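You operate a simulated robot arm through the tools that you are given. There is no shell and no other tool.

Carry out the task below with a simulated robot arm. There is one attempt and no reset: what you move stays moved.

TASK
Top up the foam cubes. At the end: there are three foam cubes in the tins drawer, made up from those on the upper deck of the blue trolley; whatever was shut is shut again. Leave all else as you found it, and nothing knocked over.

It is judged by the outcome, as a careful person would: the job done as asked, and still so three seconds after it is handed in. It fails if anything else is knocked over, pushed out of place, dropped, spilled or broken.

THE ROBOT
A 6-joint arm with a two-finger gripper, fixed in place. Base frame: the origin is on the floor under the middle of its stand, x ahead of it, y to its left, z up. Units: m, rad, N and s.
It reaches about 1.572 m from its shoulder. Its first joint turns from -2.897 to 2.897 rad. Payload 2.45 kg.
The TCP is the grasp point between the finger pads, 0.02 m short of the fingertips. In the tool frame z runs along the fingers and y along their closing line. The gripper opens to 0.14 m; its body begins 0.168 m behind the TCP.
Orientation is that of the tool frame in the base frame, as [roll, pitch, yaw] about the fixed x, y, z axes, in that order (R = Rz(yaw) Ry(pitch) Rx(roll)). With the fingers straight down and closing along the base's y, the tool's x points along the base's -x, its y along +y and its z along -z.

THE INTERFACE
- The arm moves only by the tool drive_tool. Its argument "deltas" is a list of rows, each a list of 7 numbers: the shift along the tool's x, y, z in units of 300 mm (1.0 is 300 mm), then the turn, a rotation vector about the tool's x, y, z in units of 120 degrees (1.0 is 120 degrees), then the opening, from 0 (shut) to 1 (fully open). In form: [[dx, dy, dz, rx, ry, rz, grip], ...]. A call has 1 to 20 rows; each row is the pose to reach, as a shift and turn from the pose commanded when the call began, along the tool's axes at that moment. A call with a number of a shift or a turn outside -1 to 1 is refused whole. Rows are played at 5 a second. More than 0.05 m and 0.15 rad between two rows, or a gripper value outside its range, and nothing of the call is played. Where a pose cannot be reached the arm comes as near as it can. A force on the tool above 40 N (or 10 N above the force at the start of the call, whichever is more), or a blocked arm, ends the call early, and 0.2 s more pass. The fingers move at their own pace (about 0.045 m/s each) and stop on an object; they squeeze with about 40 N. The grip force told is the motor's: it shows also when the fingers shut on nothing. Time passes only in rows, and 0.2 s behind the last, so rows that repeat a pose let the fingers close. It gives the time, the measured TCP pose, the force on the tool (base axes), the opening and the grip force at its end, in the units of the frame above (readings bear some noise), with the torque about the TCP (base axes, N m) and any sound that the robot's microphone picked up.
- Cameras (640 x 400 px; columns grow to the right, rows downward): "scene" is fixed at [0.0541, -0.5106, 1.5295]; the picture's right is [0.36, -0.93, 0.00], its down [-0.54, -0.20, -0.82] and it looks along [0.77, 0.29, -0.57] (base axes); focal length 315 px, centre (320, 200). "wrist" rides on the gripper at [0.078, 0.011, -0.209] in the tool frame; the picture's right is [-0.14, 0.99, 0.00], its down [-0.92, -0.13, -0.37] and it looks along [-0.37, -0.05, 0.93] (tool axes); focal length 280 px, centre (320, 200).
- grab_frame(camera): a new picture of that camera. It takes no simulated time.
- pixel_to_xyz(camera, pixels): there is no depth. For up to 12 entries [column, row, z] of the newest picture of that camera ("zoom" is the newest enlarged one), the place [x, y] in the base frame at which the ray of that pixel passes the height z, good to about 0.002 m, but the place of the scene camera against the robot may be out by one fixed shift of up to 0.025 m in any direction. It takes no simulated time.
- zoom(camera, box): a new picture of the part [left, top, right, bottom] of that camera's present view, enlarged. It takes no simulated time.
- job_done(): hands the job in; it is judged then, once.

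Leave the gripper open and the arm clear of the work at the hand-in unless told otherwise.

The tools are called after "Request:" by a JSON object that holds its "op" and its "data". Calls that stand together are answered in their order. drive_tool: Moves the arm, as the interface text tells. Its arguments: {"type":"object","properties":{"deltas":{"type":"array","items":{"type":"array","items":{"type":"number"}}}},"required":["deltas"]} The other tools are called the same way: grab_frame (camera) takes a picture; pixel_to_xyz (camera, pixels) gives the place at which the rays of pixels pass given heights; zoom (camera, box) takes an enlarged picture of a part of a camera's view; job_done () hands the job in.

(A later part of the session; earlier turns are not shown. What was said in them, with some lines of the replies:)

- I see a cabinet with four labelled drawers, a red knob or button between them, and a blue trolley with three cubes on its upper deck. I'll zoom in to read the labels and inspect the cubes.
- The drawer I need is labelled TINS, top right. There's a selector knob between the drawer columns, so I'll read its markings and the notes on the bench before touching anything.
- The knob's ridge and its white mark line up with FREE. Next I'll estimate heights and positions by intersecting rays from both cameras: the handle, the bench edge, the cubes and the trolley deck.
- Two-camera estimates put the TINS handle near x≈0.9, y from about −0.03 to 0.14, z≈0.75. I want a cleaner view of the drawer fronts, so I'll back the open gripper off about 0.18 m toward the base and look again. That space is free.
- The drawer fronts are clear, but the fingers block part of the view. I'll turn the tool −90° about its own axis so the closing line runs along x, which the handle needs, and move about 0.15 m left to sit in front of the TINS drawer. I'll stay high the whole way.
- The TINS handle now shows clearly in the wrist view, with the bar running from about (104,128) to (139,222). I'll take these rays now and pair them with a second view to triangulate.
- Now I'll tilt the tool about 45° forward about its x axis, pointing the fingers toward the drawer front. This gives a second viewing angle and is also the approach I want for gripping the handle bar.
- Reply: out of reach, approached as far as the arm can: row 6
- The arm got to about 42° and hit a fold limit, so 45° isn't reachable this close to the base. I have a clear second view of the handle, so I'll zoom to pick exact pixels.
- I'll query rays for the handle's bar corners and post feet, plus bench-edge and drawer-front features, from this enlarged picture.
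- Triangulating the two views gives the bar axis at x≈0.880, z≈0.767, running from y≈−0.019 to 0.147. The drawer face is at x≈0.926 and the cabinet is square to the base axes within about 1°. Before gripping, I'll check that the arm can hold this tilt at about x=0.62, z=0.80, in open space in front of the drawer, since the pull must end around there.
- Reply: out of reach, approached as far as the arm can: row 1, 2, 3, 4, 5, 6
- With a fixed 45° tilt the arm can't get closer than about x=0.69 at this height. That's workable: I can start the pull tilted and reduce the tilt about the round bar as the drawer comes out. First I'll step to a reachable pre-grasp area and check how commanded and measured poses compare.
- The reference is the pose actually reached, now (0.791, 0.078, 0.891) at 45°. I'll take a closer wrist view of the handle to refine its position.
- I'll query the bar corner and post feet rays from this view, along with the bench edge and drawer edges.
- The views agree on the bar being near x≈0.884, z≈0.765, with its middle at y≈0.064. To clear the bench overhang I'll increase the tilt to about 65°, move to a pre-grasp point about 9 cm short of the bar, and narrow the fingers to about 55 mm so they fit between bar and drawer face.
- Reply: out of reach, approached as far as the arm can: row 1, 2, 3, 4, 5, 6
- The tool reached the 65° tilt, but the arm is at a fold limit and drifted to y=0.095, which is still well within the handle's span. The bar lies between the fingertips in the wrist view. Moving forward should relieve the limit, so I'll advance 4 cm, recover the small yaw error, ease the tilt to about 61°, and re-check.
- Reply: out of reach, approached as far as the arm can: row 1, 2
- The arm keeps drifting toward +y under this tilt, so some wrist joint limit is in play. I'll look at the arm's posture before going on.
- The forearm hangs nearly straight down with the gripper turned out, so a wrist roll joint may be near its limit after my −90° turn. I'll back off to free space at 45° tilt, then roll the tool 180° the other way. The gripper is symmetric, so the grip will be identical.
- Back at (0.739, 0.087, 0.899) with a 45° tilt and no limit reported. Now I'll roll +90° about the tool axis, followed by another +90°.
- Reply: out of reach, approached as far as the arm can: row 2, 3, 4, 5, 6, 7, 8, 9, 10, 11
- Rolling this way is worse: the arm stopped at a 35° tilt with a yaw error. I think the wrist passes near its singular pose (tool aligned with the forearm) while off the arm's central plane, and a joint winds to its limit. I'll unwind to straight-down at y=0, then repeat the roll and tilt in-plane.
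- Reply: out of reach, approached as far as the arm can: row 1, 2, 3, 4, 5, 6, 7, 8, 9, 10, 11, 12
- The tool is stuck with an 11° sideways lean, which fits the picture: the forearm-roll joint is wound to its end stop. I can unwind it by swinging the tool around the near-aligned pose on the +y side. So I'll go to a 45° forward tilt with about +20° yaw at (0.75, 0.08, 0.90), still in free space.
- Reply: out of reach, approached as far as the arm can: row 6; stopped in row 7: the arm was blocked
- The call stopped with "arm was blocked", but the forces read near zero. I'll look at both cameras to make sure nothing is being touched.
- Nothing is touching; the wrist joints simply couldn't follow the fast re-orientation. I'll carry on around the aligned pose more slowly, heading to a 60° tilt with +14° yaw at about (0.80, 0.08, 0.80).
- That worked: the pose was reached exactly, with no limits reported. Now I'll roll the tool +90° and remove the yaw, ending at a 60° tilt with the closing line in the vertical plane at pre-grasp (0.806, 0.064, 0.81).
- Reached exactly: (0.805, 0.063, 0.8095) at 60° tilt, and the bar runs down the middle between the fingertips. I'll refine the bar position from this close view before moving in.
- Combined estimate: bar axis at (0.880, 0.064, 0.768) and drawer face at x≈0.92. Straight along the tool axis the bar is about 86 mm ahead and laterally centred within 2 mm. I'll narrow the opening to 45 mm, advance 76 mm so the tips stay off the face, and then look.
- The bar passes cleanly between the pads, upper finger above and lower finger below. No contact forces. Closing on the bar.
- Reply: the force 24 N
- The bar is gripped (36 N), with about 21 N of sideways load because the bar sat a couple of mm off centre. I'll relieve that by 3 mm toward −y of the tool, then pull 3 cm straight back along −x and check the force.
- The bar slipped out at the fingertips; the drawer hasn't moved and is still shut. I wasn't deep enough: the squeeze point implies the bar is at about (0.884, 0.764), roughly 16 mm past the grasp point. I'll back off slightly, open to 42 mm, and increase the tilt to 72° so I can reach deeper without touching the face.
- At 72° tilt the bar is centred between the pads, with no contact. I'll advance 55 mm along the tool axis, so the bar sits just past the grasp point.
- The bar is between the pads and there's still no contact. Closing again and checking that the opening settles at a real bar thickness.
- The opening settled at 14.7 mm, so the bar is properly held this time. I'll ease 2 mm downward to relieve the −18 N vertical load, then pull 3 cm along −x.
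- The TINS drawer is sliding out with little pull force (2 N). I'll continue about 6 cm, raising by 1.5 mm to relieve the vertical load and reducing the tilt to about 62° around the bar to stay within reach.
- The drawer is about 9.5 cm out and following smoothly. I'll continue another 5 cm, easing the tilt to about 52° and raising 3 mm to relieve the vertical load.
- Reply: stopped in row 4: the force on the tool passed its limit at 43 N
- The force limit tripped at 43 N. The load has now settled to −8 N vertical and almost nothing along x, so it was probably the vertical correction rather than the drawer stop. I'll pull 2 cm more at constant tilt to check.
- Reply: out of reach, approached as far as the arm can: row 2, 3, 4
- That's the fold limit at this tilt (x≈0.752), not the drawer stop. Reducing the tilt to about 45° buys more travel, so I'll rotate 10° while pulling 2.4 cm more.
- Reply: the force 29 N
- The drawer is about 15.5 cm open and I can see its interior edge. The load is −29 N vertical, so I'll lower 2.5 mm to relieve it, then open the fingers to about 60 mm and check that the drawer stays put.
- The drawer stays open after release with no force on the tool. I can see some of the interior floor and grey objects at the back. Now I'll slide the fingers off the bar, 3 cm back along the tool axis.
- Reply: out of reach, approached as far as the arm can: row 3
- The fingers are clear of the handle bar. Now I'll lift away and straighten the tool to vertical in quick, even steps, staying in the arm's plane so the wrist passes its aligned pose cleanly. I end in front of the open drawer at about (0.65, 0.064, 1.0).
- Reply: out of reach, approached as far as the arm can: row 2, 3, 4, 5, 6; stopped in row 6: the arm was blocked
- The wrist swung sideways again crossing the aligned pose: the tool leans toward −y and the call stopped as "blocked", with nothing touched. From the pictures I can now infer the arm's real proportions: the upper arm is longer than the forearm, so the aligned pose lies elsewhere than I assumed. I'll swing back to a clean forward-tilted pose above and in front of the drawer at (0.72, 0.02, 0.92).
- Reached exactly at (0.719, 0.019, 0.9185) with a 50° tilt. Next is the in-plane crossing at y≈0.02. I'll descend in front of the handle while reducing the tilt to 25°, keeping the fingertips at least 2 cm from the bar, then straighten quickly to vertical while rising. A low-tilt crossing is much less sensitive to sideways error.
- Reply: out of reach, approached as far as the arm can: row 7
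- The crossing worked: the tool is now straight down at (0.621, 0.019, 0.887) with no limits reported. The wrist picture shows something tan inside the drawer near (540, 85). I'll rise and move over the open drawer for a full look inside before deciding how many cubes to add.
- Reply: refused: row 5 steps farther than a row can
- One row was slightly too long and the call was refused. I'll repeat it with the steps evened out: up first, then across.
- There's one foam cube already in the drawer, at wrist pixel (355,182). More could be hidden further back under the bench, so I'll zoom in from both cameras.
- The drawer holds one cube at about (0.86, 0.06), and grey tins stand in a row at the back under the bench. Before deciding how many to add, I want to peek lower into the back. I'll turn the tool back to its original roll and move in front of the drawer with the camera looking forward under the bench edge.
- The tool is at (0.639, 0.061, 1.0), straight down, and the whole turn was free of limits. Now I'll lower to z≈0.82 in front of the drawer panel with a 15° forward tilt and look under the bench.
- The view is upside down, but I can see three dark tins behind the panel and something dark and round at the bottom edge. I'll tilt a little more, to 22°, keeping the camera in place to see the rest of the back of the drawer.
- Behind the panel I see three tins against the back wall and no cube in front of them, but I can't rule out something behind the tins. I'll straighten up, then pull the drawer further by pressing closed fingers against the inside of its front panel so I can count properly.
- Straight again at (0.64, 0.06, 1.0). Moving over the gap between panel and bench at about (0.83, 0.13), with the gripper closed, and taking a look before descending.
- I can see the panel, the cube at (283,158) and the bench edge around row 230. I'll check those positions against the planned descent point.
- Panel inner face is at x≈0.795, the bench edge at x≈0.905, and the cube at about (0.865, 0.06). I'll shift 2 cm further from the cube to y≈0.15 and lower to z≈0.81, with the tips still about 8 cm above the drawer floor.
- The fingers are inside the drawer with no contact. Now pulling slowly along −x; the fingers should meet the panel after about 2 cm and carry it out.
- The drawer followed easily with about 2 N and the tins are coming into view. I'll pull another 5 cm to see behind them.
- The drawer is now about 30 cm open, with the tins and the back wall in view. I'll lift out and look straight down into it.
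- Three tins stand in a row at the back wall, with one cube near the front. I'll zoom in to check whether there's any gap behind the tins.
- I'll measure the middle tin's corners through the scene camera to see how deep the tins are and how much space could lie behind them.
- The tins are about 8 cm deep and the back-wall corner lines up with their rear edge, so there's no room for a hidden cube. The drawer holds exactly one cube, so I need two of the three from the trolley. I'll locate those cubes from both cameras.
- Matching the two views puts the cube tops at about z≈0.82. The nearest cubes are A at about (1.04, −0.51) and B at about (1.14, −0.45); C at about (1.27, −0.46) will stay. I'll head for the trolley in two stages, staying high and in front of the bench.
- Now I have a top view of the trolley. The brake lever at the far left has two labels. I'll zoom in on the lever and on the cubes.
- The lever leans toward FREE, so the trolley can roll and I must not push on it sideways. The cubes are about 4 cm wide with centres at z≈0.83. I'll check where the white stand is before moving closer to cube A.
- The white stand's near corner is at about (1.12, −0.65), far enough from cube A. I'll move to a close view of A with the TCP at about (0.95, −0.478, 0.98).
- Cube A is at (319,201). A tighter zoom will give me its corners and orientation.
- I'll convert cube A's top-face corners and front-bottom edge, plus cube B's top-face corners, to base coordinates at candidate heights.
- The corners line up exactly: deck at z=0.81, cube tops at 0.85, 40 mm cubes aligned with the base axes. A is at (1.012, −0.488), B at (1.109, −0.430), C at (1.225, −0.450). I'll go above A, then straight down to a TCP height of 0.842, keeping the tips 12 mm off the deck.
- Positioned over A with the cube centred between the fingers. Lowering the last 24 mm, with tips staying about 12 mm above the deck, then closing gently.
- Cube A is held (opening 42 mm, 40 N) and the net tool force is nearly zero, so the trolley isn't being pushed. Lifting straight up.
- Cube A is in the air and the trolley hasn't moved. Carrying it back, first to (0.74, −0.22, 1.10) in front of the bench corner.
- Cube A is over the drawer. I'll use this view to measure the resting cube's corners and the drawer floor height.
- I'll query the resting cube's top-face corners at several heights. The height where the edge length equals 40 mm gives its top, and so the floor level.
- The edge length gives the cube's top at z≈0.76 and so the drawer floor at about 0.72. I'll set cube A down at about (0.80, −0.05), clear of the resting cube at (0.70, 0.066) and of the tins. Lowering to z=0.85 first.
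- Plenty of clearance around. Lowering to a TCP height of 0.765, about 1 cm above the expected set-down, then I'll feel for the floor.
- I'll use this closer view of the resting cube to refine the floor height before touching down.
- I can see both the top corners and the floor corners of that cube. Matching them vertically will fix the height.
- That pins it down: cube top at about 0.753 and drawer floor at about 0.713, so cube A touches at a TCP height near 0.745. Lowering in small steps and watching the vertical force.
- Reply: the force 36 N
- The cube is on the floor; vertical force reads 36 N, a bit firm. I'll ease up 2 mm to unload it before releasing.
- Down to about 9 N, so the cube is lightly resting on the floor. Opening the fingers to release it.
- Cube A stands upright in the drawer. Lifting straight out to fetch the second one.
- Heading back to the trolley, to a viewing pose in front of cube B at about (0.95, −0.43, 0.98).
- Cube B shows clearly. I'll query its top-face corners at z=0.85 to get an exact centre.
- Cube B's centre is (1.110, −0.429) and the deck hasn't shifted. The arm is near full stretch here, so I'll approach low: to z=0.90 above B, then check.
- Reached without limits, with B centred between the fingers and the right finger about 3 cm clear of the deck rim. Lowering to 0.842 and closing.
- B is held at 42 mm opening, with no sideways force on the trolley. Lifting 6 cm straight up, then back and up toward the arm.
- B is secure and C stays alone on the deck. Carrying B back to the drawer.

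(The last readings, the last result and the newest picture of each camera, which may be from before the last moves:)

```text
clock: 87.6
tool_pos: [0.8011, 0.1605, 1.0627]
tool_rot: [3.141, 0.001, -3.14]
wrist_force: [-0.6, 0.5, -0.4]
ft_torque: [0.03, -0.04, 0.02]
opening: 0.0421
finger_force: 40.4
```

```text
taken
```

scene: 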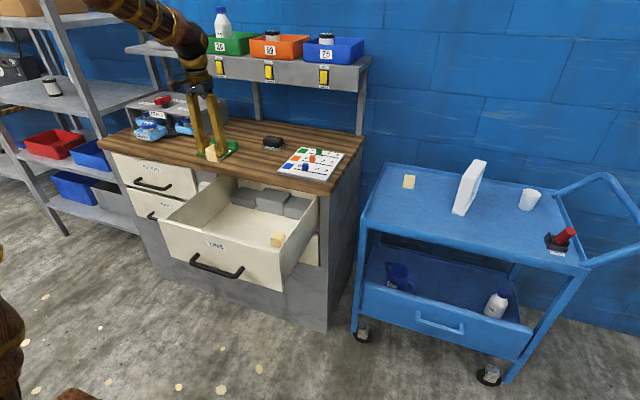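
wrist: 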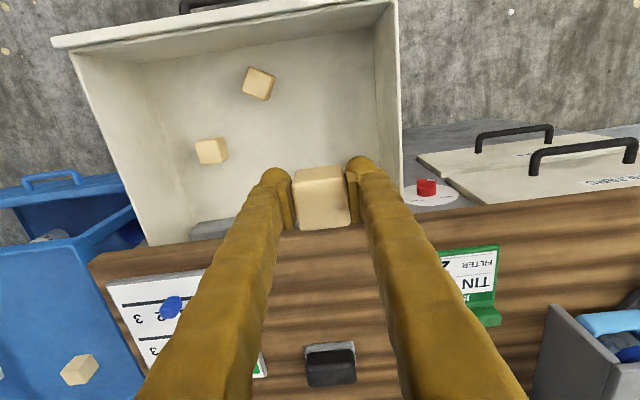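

Over the drawer at (0.801, 0.161), with the existing two cubes well to the right. Lowering to z=0.80 first.

Request:
{"op": "drive_tool", "data": {"deltas": [[0, 0, 0.15, 0, 0, 0, 0.2], [0, 0, 0.3, 0, 0, 0, 0.2], [0, 0, 0.45, 0, 0, 0, 0.2], [0, 0, 0.6, 0, 0, 0, 0.2], [0, 0, 0.75, 0, 0, 0, 0.2], [0, 0, 0.876, 0, 0, 0, 0.2]]}}

Request:
{"op": "grab_frame", "data": {"camera": "wrist"}}

```text
clock: 89.0
tool_pos: [0.8004, 0.1591, 0.7994]
tool_rot: [-3.141, 0.002, 3.14]
wrist_force: [0.1, -0.4, -0.5]
ft_torque: [0.03, 0.02, -0.03]
opening: 0.0421
finger_force: 40.0
```

```text
taken
```

wrist: 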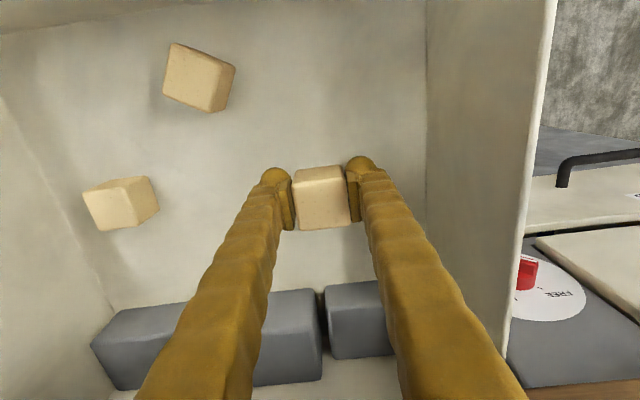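

All clear. Last time contact began at a TCP height of about 0.749, so I'll go to 0.751 and check the force.

Request:
{"op": "drive_tool", "data": {"deltas": [[0, 0, 0.08, 0, 0, 0, 0.2], [0, 0, 0.14, 0, 0, 0, 0.2], [0, 0, 0.162, 0, 0, 0, 0.2]]}}

```text
clock: 89.8
tool_pos: [0.8017, 0.1604, 0.7527]
tool_rot: [3.141, 0.003, 3.14]
wrist_force: [0.6, -3.9, 36.5]
ft_torque: [-0.09, -0.05, -0.02]
opening: 0.0422
finger_force: 39.8
```

Contact already, at 36 N. Easing up 2 mm.

Request:
{"op": "drive_tool", "data": {"deltas": [[0, 0, -0.004, 0, 0, 0, 0.2], [0, 0, -0.0055, 0, 0, 0, 0.2]]}}

Request:
{"op": "grab_frame", "data": {"camera": "wrist"}}

```text
clock: 90.4
tool_pos: [0.8006, 0.1612, 0.7531]
tool_rot: [3.142, 0.0, 3.141]
wrist_force: [2.1, -0.3, 25.2]
ft_torque: [0.04, -0.24, -0.02]
opening: 0.042
finger_force: 40.0
```

```text
taken
```

wrist: 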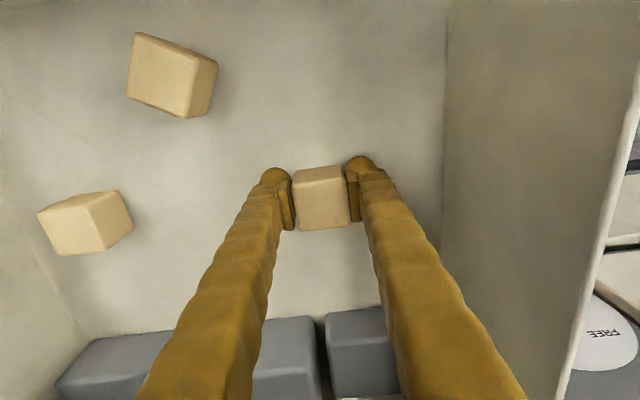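

Still 25 N, so I'll raise another 1.5 mm and check.

Request:
{"op": "drive_tool", "data": {"deltas": [[0, 0, -0.005, 0, 0, 0, 0.2], [0, 0, -0.005, 0, 0, 0, 0.2]]}}

```text
clock: 91.0
tool_pos: [0.8, 0.1587, 0.7527]
tool_rot: [-3.14, -0.002, -3.142]
wrist_force: [0.7, -1.0, -0.8]
ft_torque: [-0.03, 0.01, 0.0]
opening: 0.042
finger_force: 39.9
```

The force is now zero; the cube is within about a millimetre of the floor. Releasing.

Request:
{"op": "drive_tool", "data": {"deltas": [[0, 0, 0, 0, 0, 0, 0.32], [0, 0, 0, 0, 0, 0, 0.4], [0, 0, 0, 0, 0, 0, 0.48], [0, 0, 0, 0, 0, 0, 0.5], [0, 0, 0, 0, 0, 0, 0.5]]}}

Request:
{"op": "drive_tool", "data": {"deltas": [[0, 0, -0.06, 0, 0, 0, 0.5], [0, 0, -0.18, 0, 0, 0, 0.5], [0, 0, -0.34, 0, 0, 0, 0.5], [0, 0, -0.5, 0, 0, 0, 0.5], [0, 0, -0.66, 0, 0, 0, 0.5], [0, 0, -0.82, 0, 0, 0, 0.5], [0, 0, -0.98, 0, 0, 0, 0.5]]}}

Request:
{"op": "grab_frame", "data": {"camera": "wrist"}}

Request:
{"op": "grab_frame", "data": {"camera": "scene"}}

```text
clock: 92.2
tool_pos: [0.8004, 0.1595, 0.7524]
tool_rot: [3.141, 0.0, -3.141]
wrist_force: [0.5, 0.2, 0.7]
ft_torque: [-0.01, 0.01, 0.02]
opening: 0.0699
finger_force: 0.0
```

```text
clock: 93.8
tool_pos: [0.7989, 0.1601, 1.0481]
tool_rot: [-3.14, -0.001, -3.141]
wrist_force: [0.4, -1.2, -0.4]
ft_torque: [0.0, 0.01, -0.02]
opening: 0.0701
finger_force: 0.0
```

```text
taken
```

wrist: 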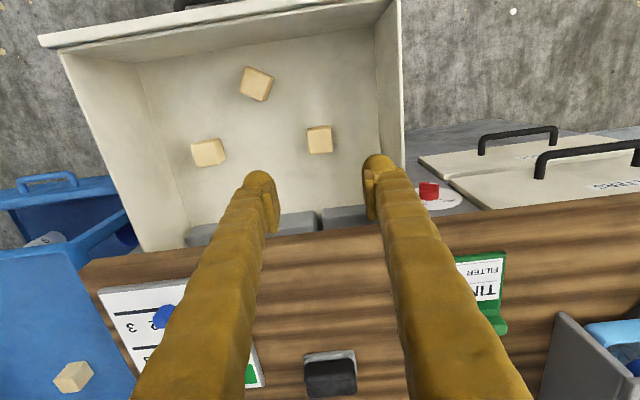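

```text
taken
```

scene: 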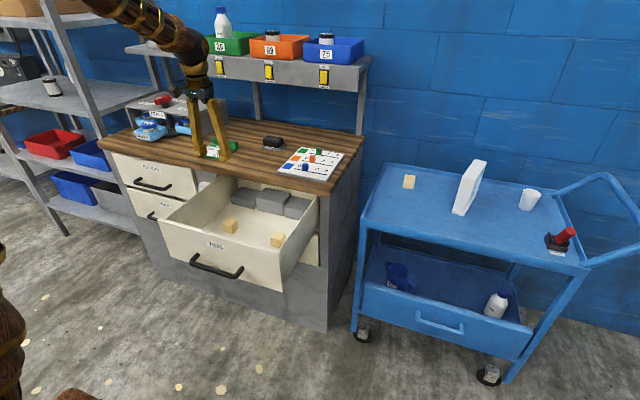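

Three cubes are now in the drawer and one stays on the trolley. Next I close the drawer: I'll close the fingers, move in front of the handle, lower to bar height, and push the bar gently forward. First to (0.52, 0.064, 1.0).

Request:
{"op": "drive_tool", "data": {"deltas": [[0.133, -0.046, 0, 0, 0, 0, 0.4], [0.266, -0.092, 0, 0, 0, 0, 0.2], [0.4, -0.138, 0.02, 0, 0, 0, 0], [0.53, -0.184, 0.05, 0, 0, 0, 0], [0.665, -0.23, 0.09, 0, 0, 0, 0], [0.8, -0.276, 0.13, 0, 0, 0, 0], [0.93, -0.32, 0.16, 0, 0, 0, 0]]}}

Request:
{"op": "grab_frame", "data": {"camera": "wrist"}}

Request:
{"op": "grab_frame", "data": {"camera": "scene"}}

```text
clock: 95.4
tool_pos: [0.5206, 0.0644, 0.9975]
tool_rot: [-3.141, 0.0, -3.141]
wrist_force: [0.2, 0.5, 0.0]
ft_torque: [0.0, -0.02, 0.01]
opening: 0.0001
finger_force: 29.2
```

```text
taken
```

wrist: 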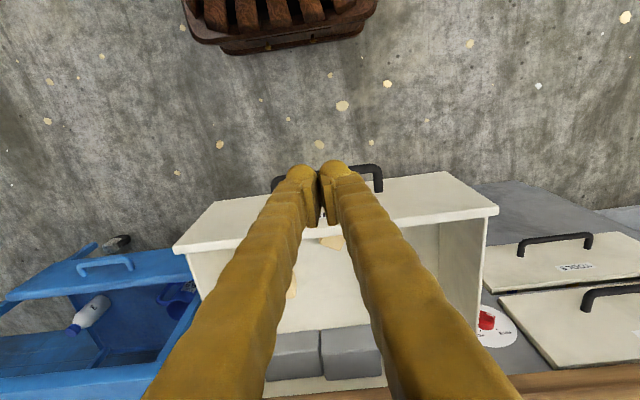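

```text
taken
```

scene: 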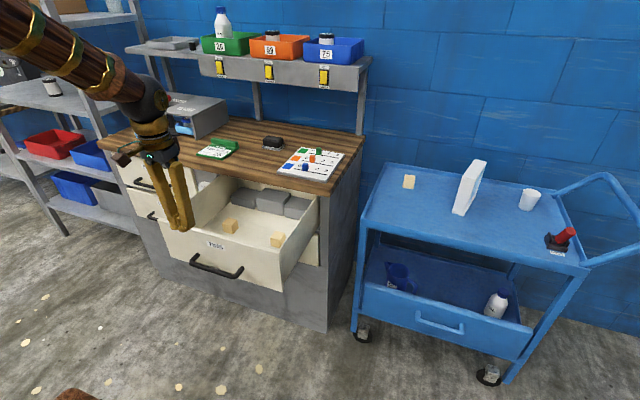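

The handle bar is visible on both sides of the closed fingers. I'll check its exact position so I descend in front of it.

Request:
{"op": "pixel_to_xyz", "data": {"camera": "wrist", "pixels": [[365, 168, 0.765], [374, 172, 0.765], [277, 180, 0.765], [380, 190, 0.765], [175, 245, 0.85], [496, 207, 0.85], [440, 172, 0.85]]}}

Request:
{"op": "zoom", "data": {"camera": "wrist", "box": [240, 140, 420, 260]}}

```text
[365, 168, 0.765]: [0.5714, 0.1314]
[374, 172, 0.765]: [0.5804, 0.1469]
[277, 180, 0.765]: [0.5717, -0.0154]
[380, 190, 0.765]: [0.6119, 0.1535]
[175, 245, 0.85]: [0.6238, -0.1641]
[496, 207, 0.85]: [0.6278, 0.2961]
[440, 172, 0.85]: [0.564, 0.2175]
```

```text
3.33 times, centred on (330, 200) of wrist
```

zoom: 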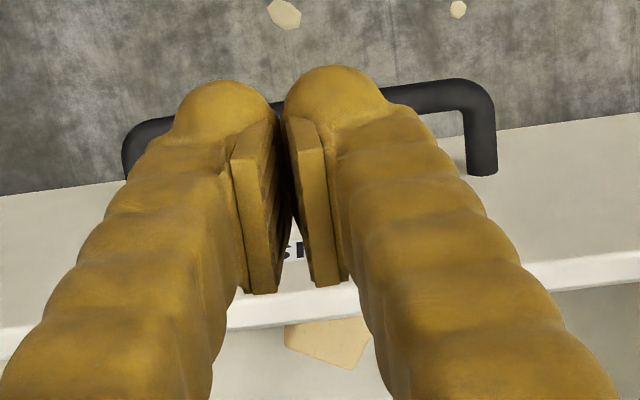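

The bar axis is at x≈0.573. Descending at x≈0.515 leaves about 3.5 cm in front of it. Lowering to bar height, z≈0.768.

Request:
{"op": "drive_tool", "data": {"deltas": [[0.017, 0, 0.13, 0, 0, 0, 0], [0.017, 0, 0.26, 0, 0, 0, 0], [0.017, 0, 0.39, 0, 0, 0, 0], [0.017, 0, 0.52, 0, 0, 0, 0], [0.017, 0, 0.65, 0, 0, 0, 0], [0.017, 0, 0.765, 0, 0, 0, 0]]}}

Request:
{"op": "grab_frame", "data": {"camera": "wrist"}}

Request:
{"op": "zoom", "data": {"camera": "scene", "box": [120, 140, 330, 300]}}

```text
clock: 96.8
tool_pos: [0.5157, 0.0654, 0.7703]
tool_rot: [-3.141, 0.0, 3.141]
wrist_force: [-0.3, -0.2, 0.2]
ft_torque: [0.0, 0.02, -0.01]
opening: 0.0
finger_force: 29.5
```

```text
taken
```

wrist: 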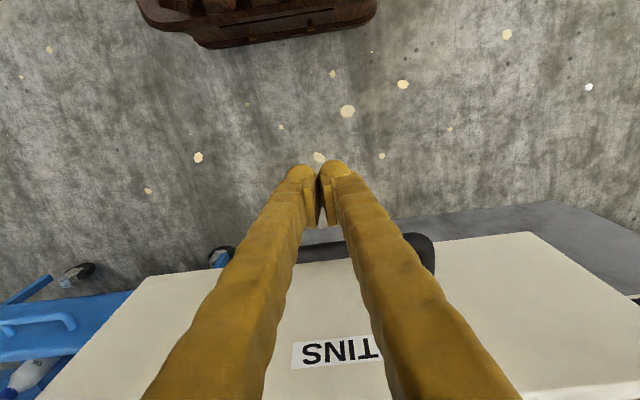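

```text
2.50 times, centred on (225, 220) of scene
```

zoom: 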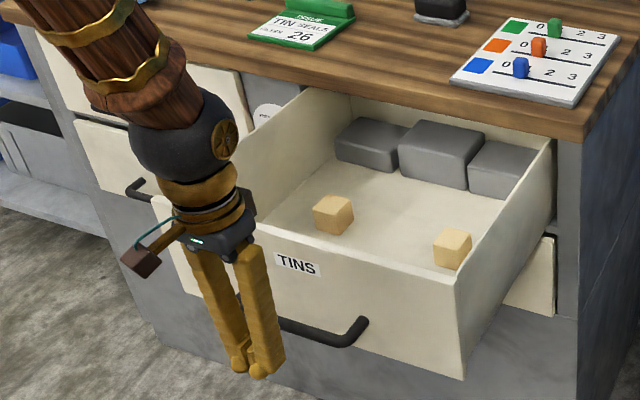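

The fingers stand in front of the bar at the right height. Pushing forward slowly, 1.5 cm per row for about 20 cm.

Request:
{"op": "drive_tool", "data": {"deltas": [[-0.05, 0, 0, 0, 0, 0, 0], [-0.09, 0, 0, 0, 0, 0, 0], [-0.13, 0, 0, 0, 0, 0, 0], [-0.17, 0, 0, 0, 0, 0, 0], [-0.22, 0, 0, 0, 0, 0, 0], [-0.27, 0, 0, 0, 0, 0, 0], [-0.32, 0, 0, 0, 0, 0, 0], [-0.37, 0, 0, 0, 0, 0, 0], [-0.42, 0, 0, 0, 0, 0, 0], [-0.47, 0, 0, 0, 0, 0, 0], [-0.52, 0, 0, 0, 0, 0, 0], [-0.57, 0, 0, 0, 0, 0, 0], [-0.62, 0, 0, 0, 0, 0, 0], [-0.67, 0, 0, 0, 0, 0, 0]]}}

Request:
{"op": "grab_frame", "data": {"camera": "wrist"}}

Request:
{"op": "grab_frame", "data": {"camera": "scene"}}

```text
clock: 99.8
tool_pos: [0.7171, 0.0643, 0.77]
tool_rot: [3.14, 0.001, -3.141]
wrist_force: [-0.4, 0.0, -0.1]
ft_torque: [0.0, -0.01, 0.01]
opening: 0.0001
finger_force: 29.2
```

```text
taken
```

wrist: 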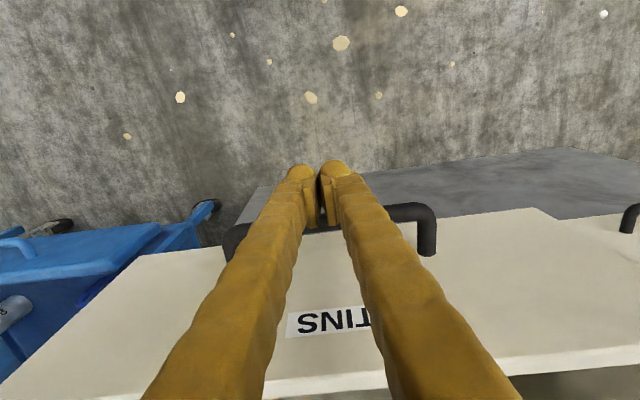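

```text
taken
```

scene: 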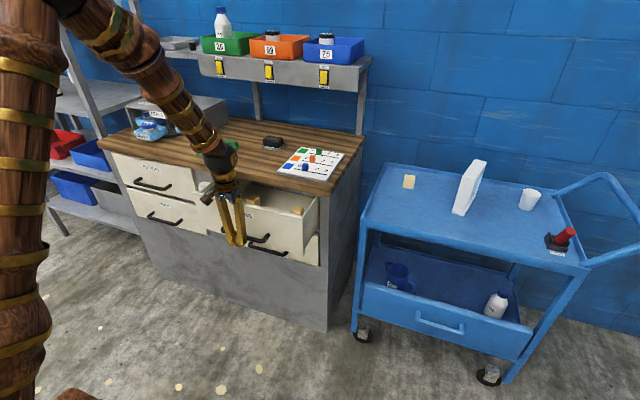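

The drawer is moving in smoothly with almost no force. Checking the cubes inside before continuing.

Request:
{"op": "zoom", "data": {"camera": "scene", "box": [180, 160, 340, 280]}}

```text
3.33 times, centred on (260, 220) of scene
```

zoom: 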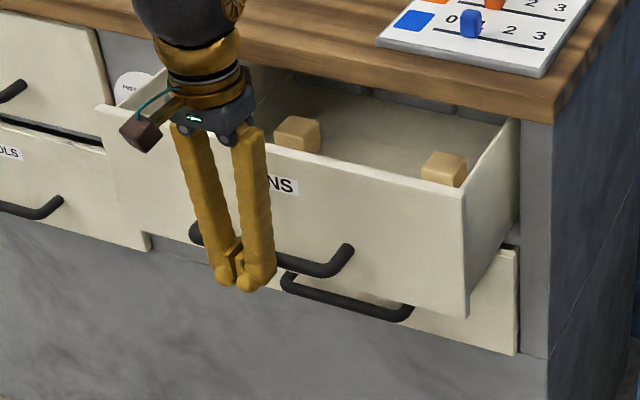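

All three cubes are fine. Continuing the push another 12 cm while tilting the tool 15° forward, so the palm stays well clear of the bench edge at the end.

Request:
{"op": "drive_tool", "data": {"deltas": [[-0.05, 0, 0, 0, -0.025, 0, 0], [-0.1, 0, 0, 0, -0.05, 0, 0], [-0.15, 0, 0, 0, -0.075, 0, 0], [-0.2, 0, 0, 0, -0.1, 0, 0], [-0.25, 0, 0, 0, -0.125, 0, 0], [-0.3, 0, 0, 0, -0.125, 0, 0], [-0.35, 0, 0, 0, -0.125, 0, 0], [-0.4, 0, 0, 0, -0.125, 0, 0]]}}

Request:
{"op": "grab_frame", "data": {"camera": "wrist"}}

Request:
{"op": "zoom", "data": {"camera": "scene", "box": [160, 140, 340, 280]}}

```text
clock: 101.6
tool_pos: [0.8368, 0.0636, 0.7693]
tool_rot: [3.14, 0.261, 3.14]
wrist_force: [-1.5, 0.1, -0.7]
ft_torque: [0.02, 0.01, 0.02]
opening: 0.0001
finger_force: 29.6
```

```text
taken
```

wrist: 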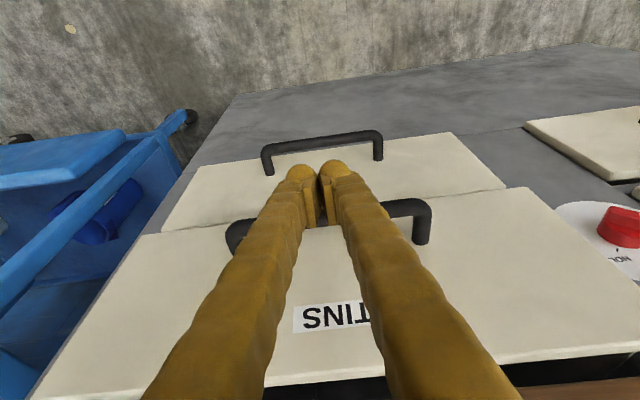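

```text
2.86 times, centred on (250, 210) of scene
```

zoom: 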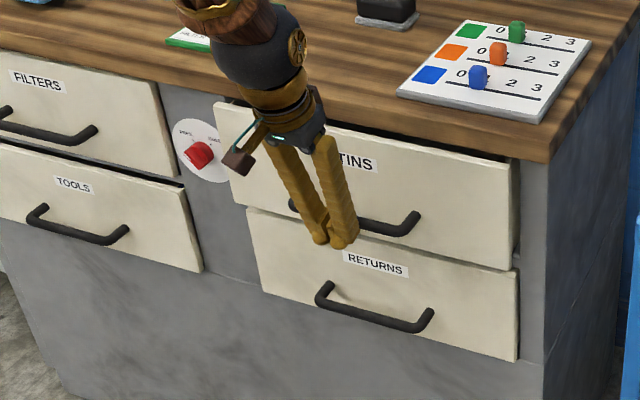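

Only about 2–3 cm left to go. Pushing the rest in 4–5 mm steps; the call will stop by itself when the drawer seats.

Request:
{"op": "drive_tool", "data": {"deltas": [[-0.0145, 0, 0.0039, 0, 0, 0, 0], [-0.029, 0, 0.0078, 0, 0, 0, 0], [-0.0435, 0, 0.0117, 0, 0, 0, 0], [-0.058, 0, 0.0155, 0, 0, 0, 0], [-0.0725, 0, 0.0194, 0, 0, 0, 0], [-0.087, 0, 0.0233, 0, 0, 0, 0], [-0.1, 0, 0.0268, 0, 0, 0, 0], [-0.112, 0, 0.03, 0, 0, 0, 0], [-0.124, 0, 0.0332, 0, 0, 0, 0]]}}

Request:
{"op": "zoom", "data": {"camera": "scene", "box": [160, 140, 340, 280]}}

Request:
{"op": "grab_frame", "data": {"camera": "wrist"}}

```text
clock: 102.8
tool_pos: [0.857, 0.065, 0.7692]
tool_rot: [3.141, 0.258, -3.141]
wrist_force: [-10.4, 0.5, 4.8]
ft_torque: [-0.03, -0.05, 0.04]
opening: 0.0062
finger_force: 29.5
stopped in row 6: the force on the tool passed its limit at 54 N (the readings are from after the stop); the commanded pose is now the measured one
```

```text
2.86 times, centred on (250, 210) of scene
```

zoom: 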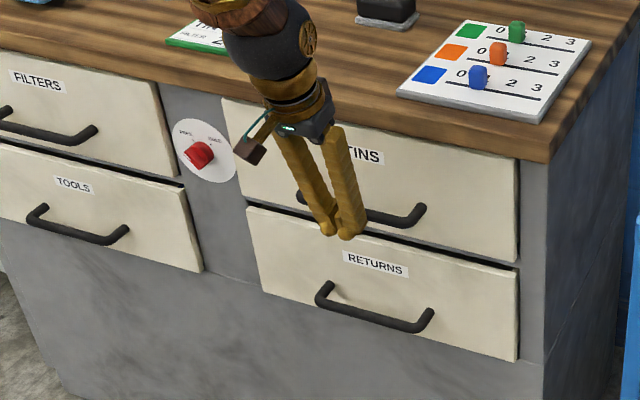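

```text
taken
```

wrist: 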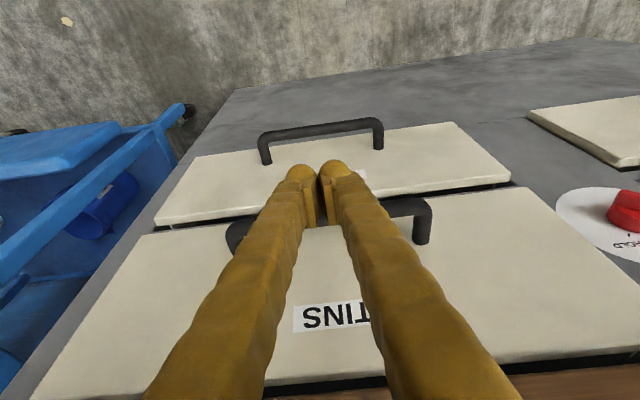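

The drawer hit its stop at TCP x=0.857, which matches the bar's original closed position of 0.884. Backing off the handle, then rising and straightening, to compare with the original picture.

Request:
{"op": "drive_tool", "data": {"deltas": [[0.06, 0, -0.016, 0, 0, 0, 0], [0.12, 0, -0.032, 0, 0, 0, 0], [0.1835, 0, -0.0492, 0, 0, 0, 0], [0.16, 0, -0.2, 0, 0.03, 0, 0], [0.14, 0, -0.35, 0, 0.06, 0, 0], [0.12, 0, -0.5, 0, 0.095, 0, 0.3], [0.0926, 0, -0.646, 0, 0.125, 0, 0.6], [0.0926, 0, -0.646, 0, 0.125, 0, 1]]}}

Request:
{"op": "zoom", "data": {"camera": "scene", "box": [100, 140, 340, 290]}}

Request:
{"op": "grab_frame", "data": {"camera": "wrist"}}

```text
clock: 104.7
tool_pos: [0.7805, 0.0634, 0.9504]
tool_rot: [3.141, -0.006, -3.141]
wrist_force: [-0.3, 0.1, -0.3]
ft_torque: [0.0, -0.01, -0.02]
opening: 0.0672
finger_force: 0.1
```

```text
2.67 times, centred on (220, 215) of scene
```

zoom: 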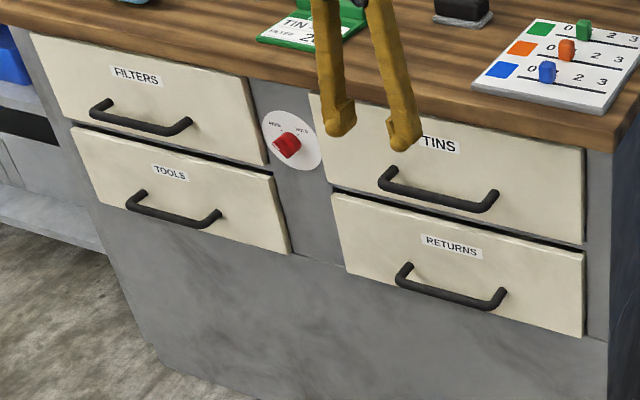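

```text
taken
```

wrist: 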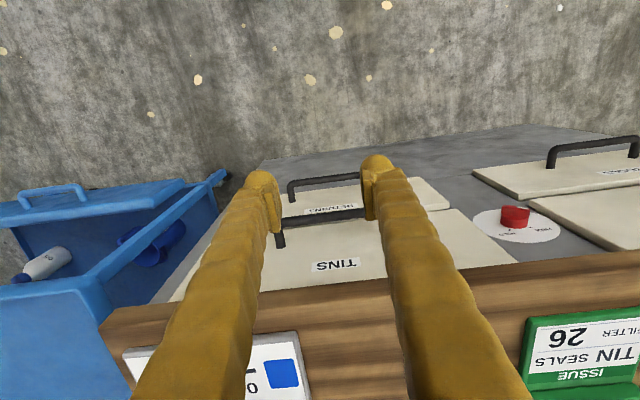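

The TINS handle and panel edges are at the same pixels as in the first picture, so the drawer is fully shut. The knob is still on FREE. Moving the arm back to its starting pose with the gripper open, then a final check.

Request:
{"op": "drive_tool", "data": {"deltas": [[0.05, 0, -0.1, 0, 0, 0, 1], [0.1, -0.14, -0.15, 0, 0, 0, 1], [0.15, -0.28, -0.2, 0, 0, 0, 1], [0.19, -0.42, -0.237, 0, 0, 0, 1], [0.214, -0.556, -0.237, 0, 0, 0, 1], [0.214, -0.556, -0.237, 0, 0, 0, 1], [0.214, -0.556, -0.237, 0, 0, 0, 1], [0.214, -0.556, -0.237, 0, 0, 0, 1], [0.214, -0.556, -0.237, 0, 0, 0, 1]]}}

Request:
{"op": "grab_frame", "data": {"camera": "scene"}}

Request:
{"op": "zoom", "data": {"camera": "scene", "box": [340, 150, 600, 312]}}

Request:
{"op": "zoom", "data": {"camera": "scene", "box": [100, 80, 360, 260]}}

```text
clock: 106.7
tool_pos: [0.7166, -0.1035, 1.0216]
tool_rot: [3.141, -0.003, 3.142]
wrist_force: [-0.1, 0.5, 0.3]
ft_torque: [0.03, -0.01, 0.03]
opening: 0.1398
finger_force: 0.1
```

```text
taken
```

scene: 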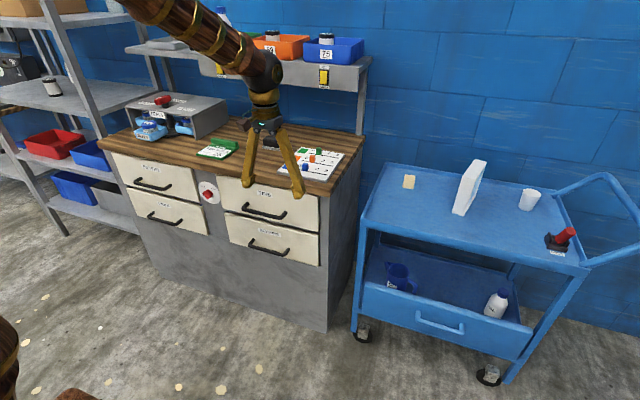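

```text
2.46 times, centred on (470, 231) of scene
```

zoom: 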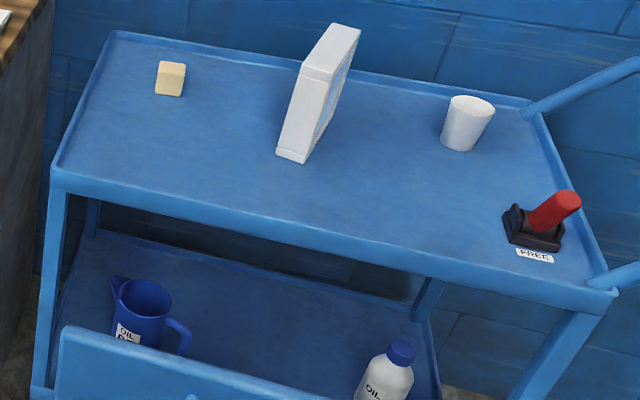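

```text
2.22 times, centred on (230, 170) of scene
```

zoom: 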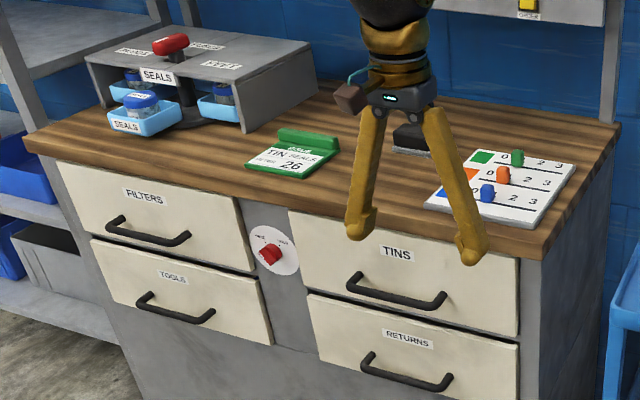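

Final check: all drawers are shut, the knob is on FREE, and the bench items and slider board are untouched. The trolley, lever, remaining cube, white stand and cup sit exactly where they were. Three cubes are in the TINS drawer, and the arm is back at its start pose with the gripper open. Handing in.

Request:
{"op": "job_done", "data": {}}

```text
The job is handed in.
```

The TINS drawer now holds three foam cubes and is shut again. It already had one, so I added two from the trolley's upper deck and left the third cube there.

- **Count:** I opened the drawer about 30 cm to count. Three grey tins stand along the back, with no room for a cube behind them as far as I could measure.
- **Cubes:** In the last view before I shut the drawer, all three cubes were sitting upright on the drawer floor. The drawer then closed until it hit its stop.
- **Everything else:** In the final pictures the trolley, its lever, the other drawers, the knob and the bench items are where they were at the start. The arm is back at its starting pose with the gripper open.
- **Slip:** My first grip on the drawer handle slipped off before the drawer moved. The second grip held.
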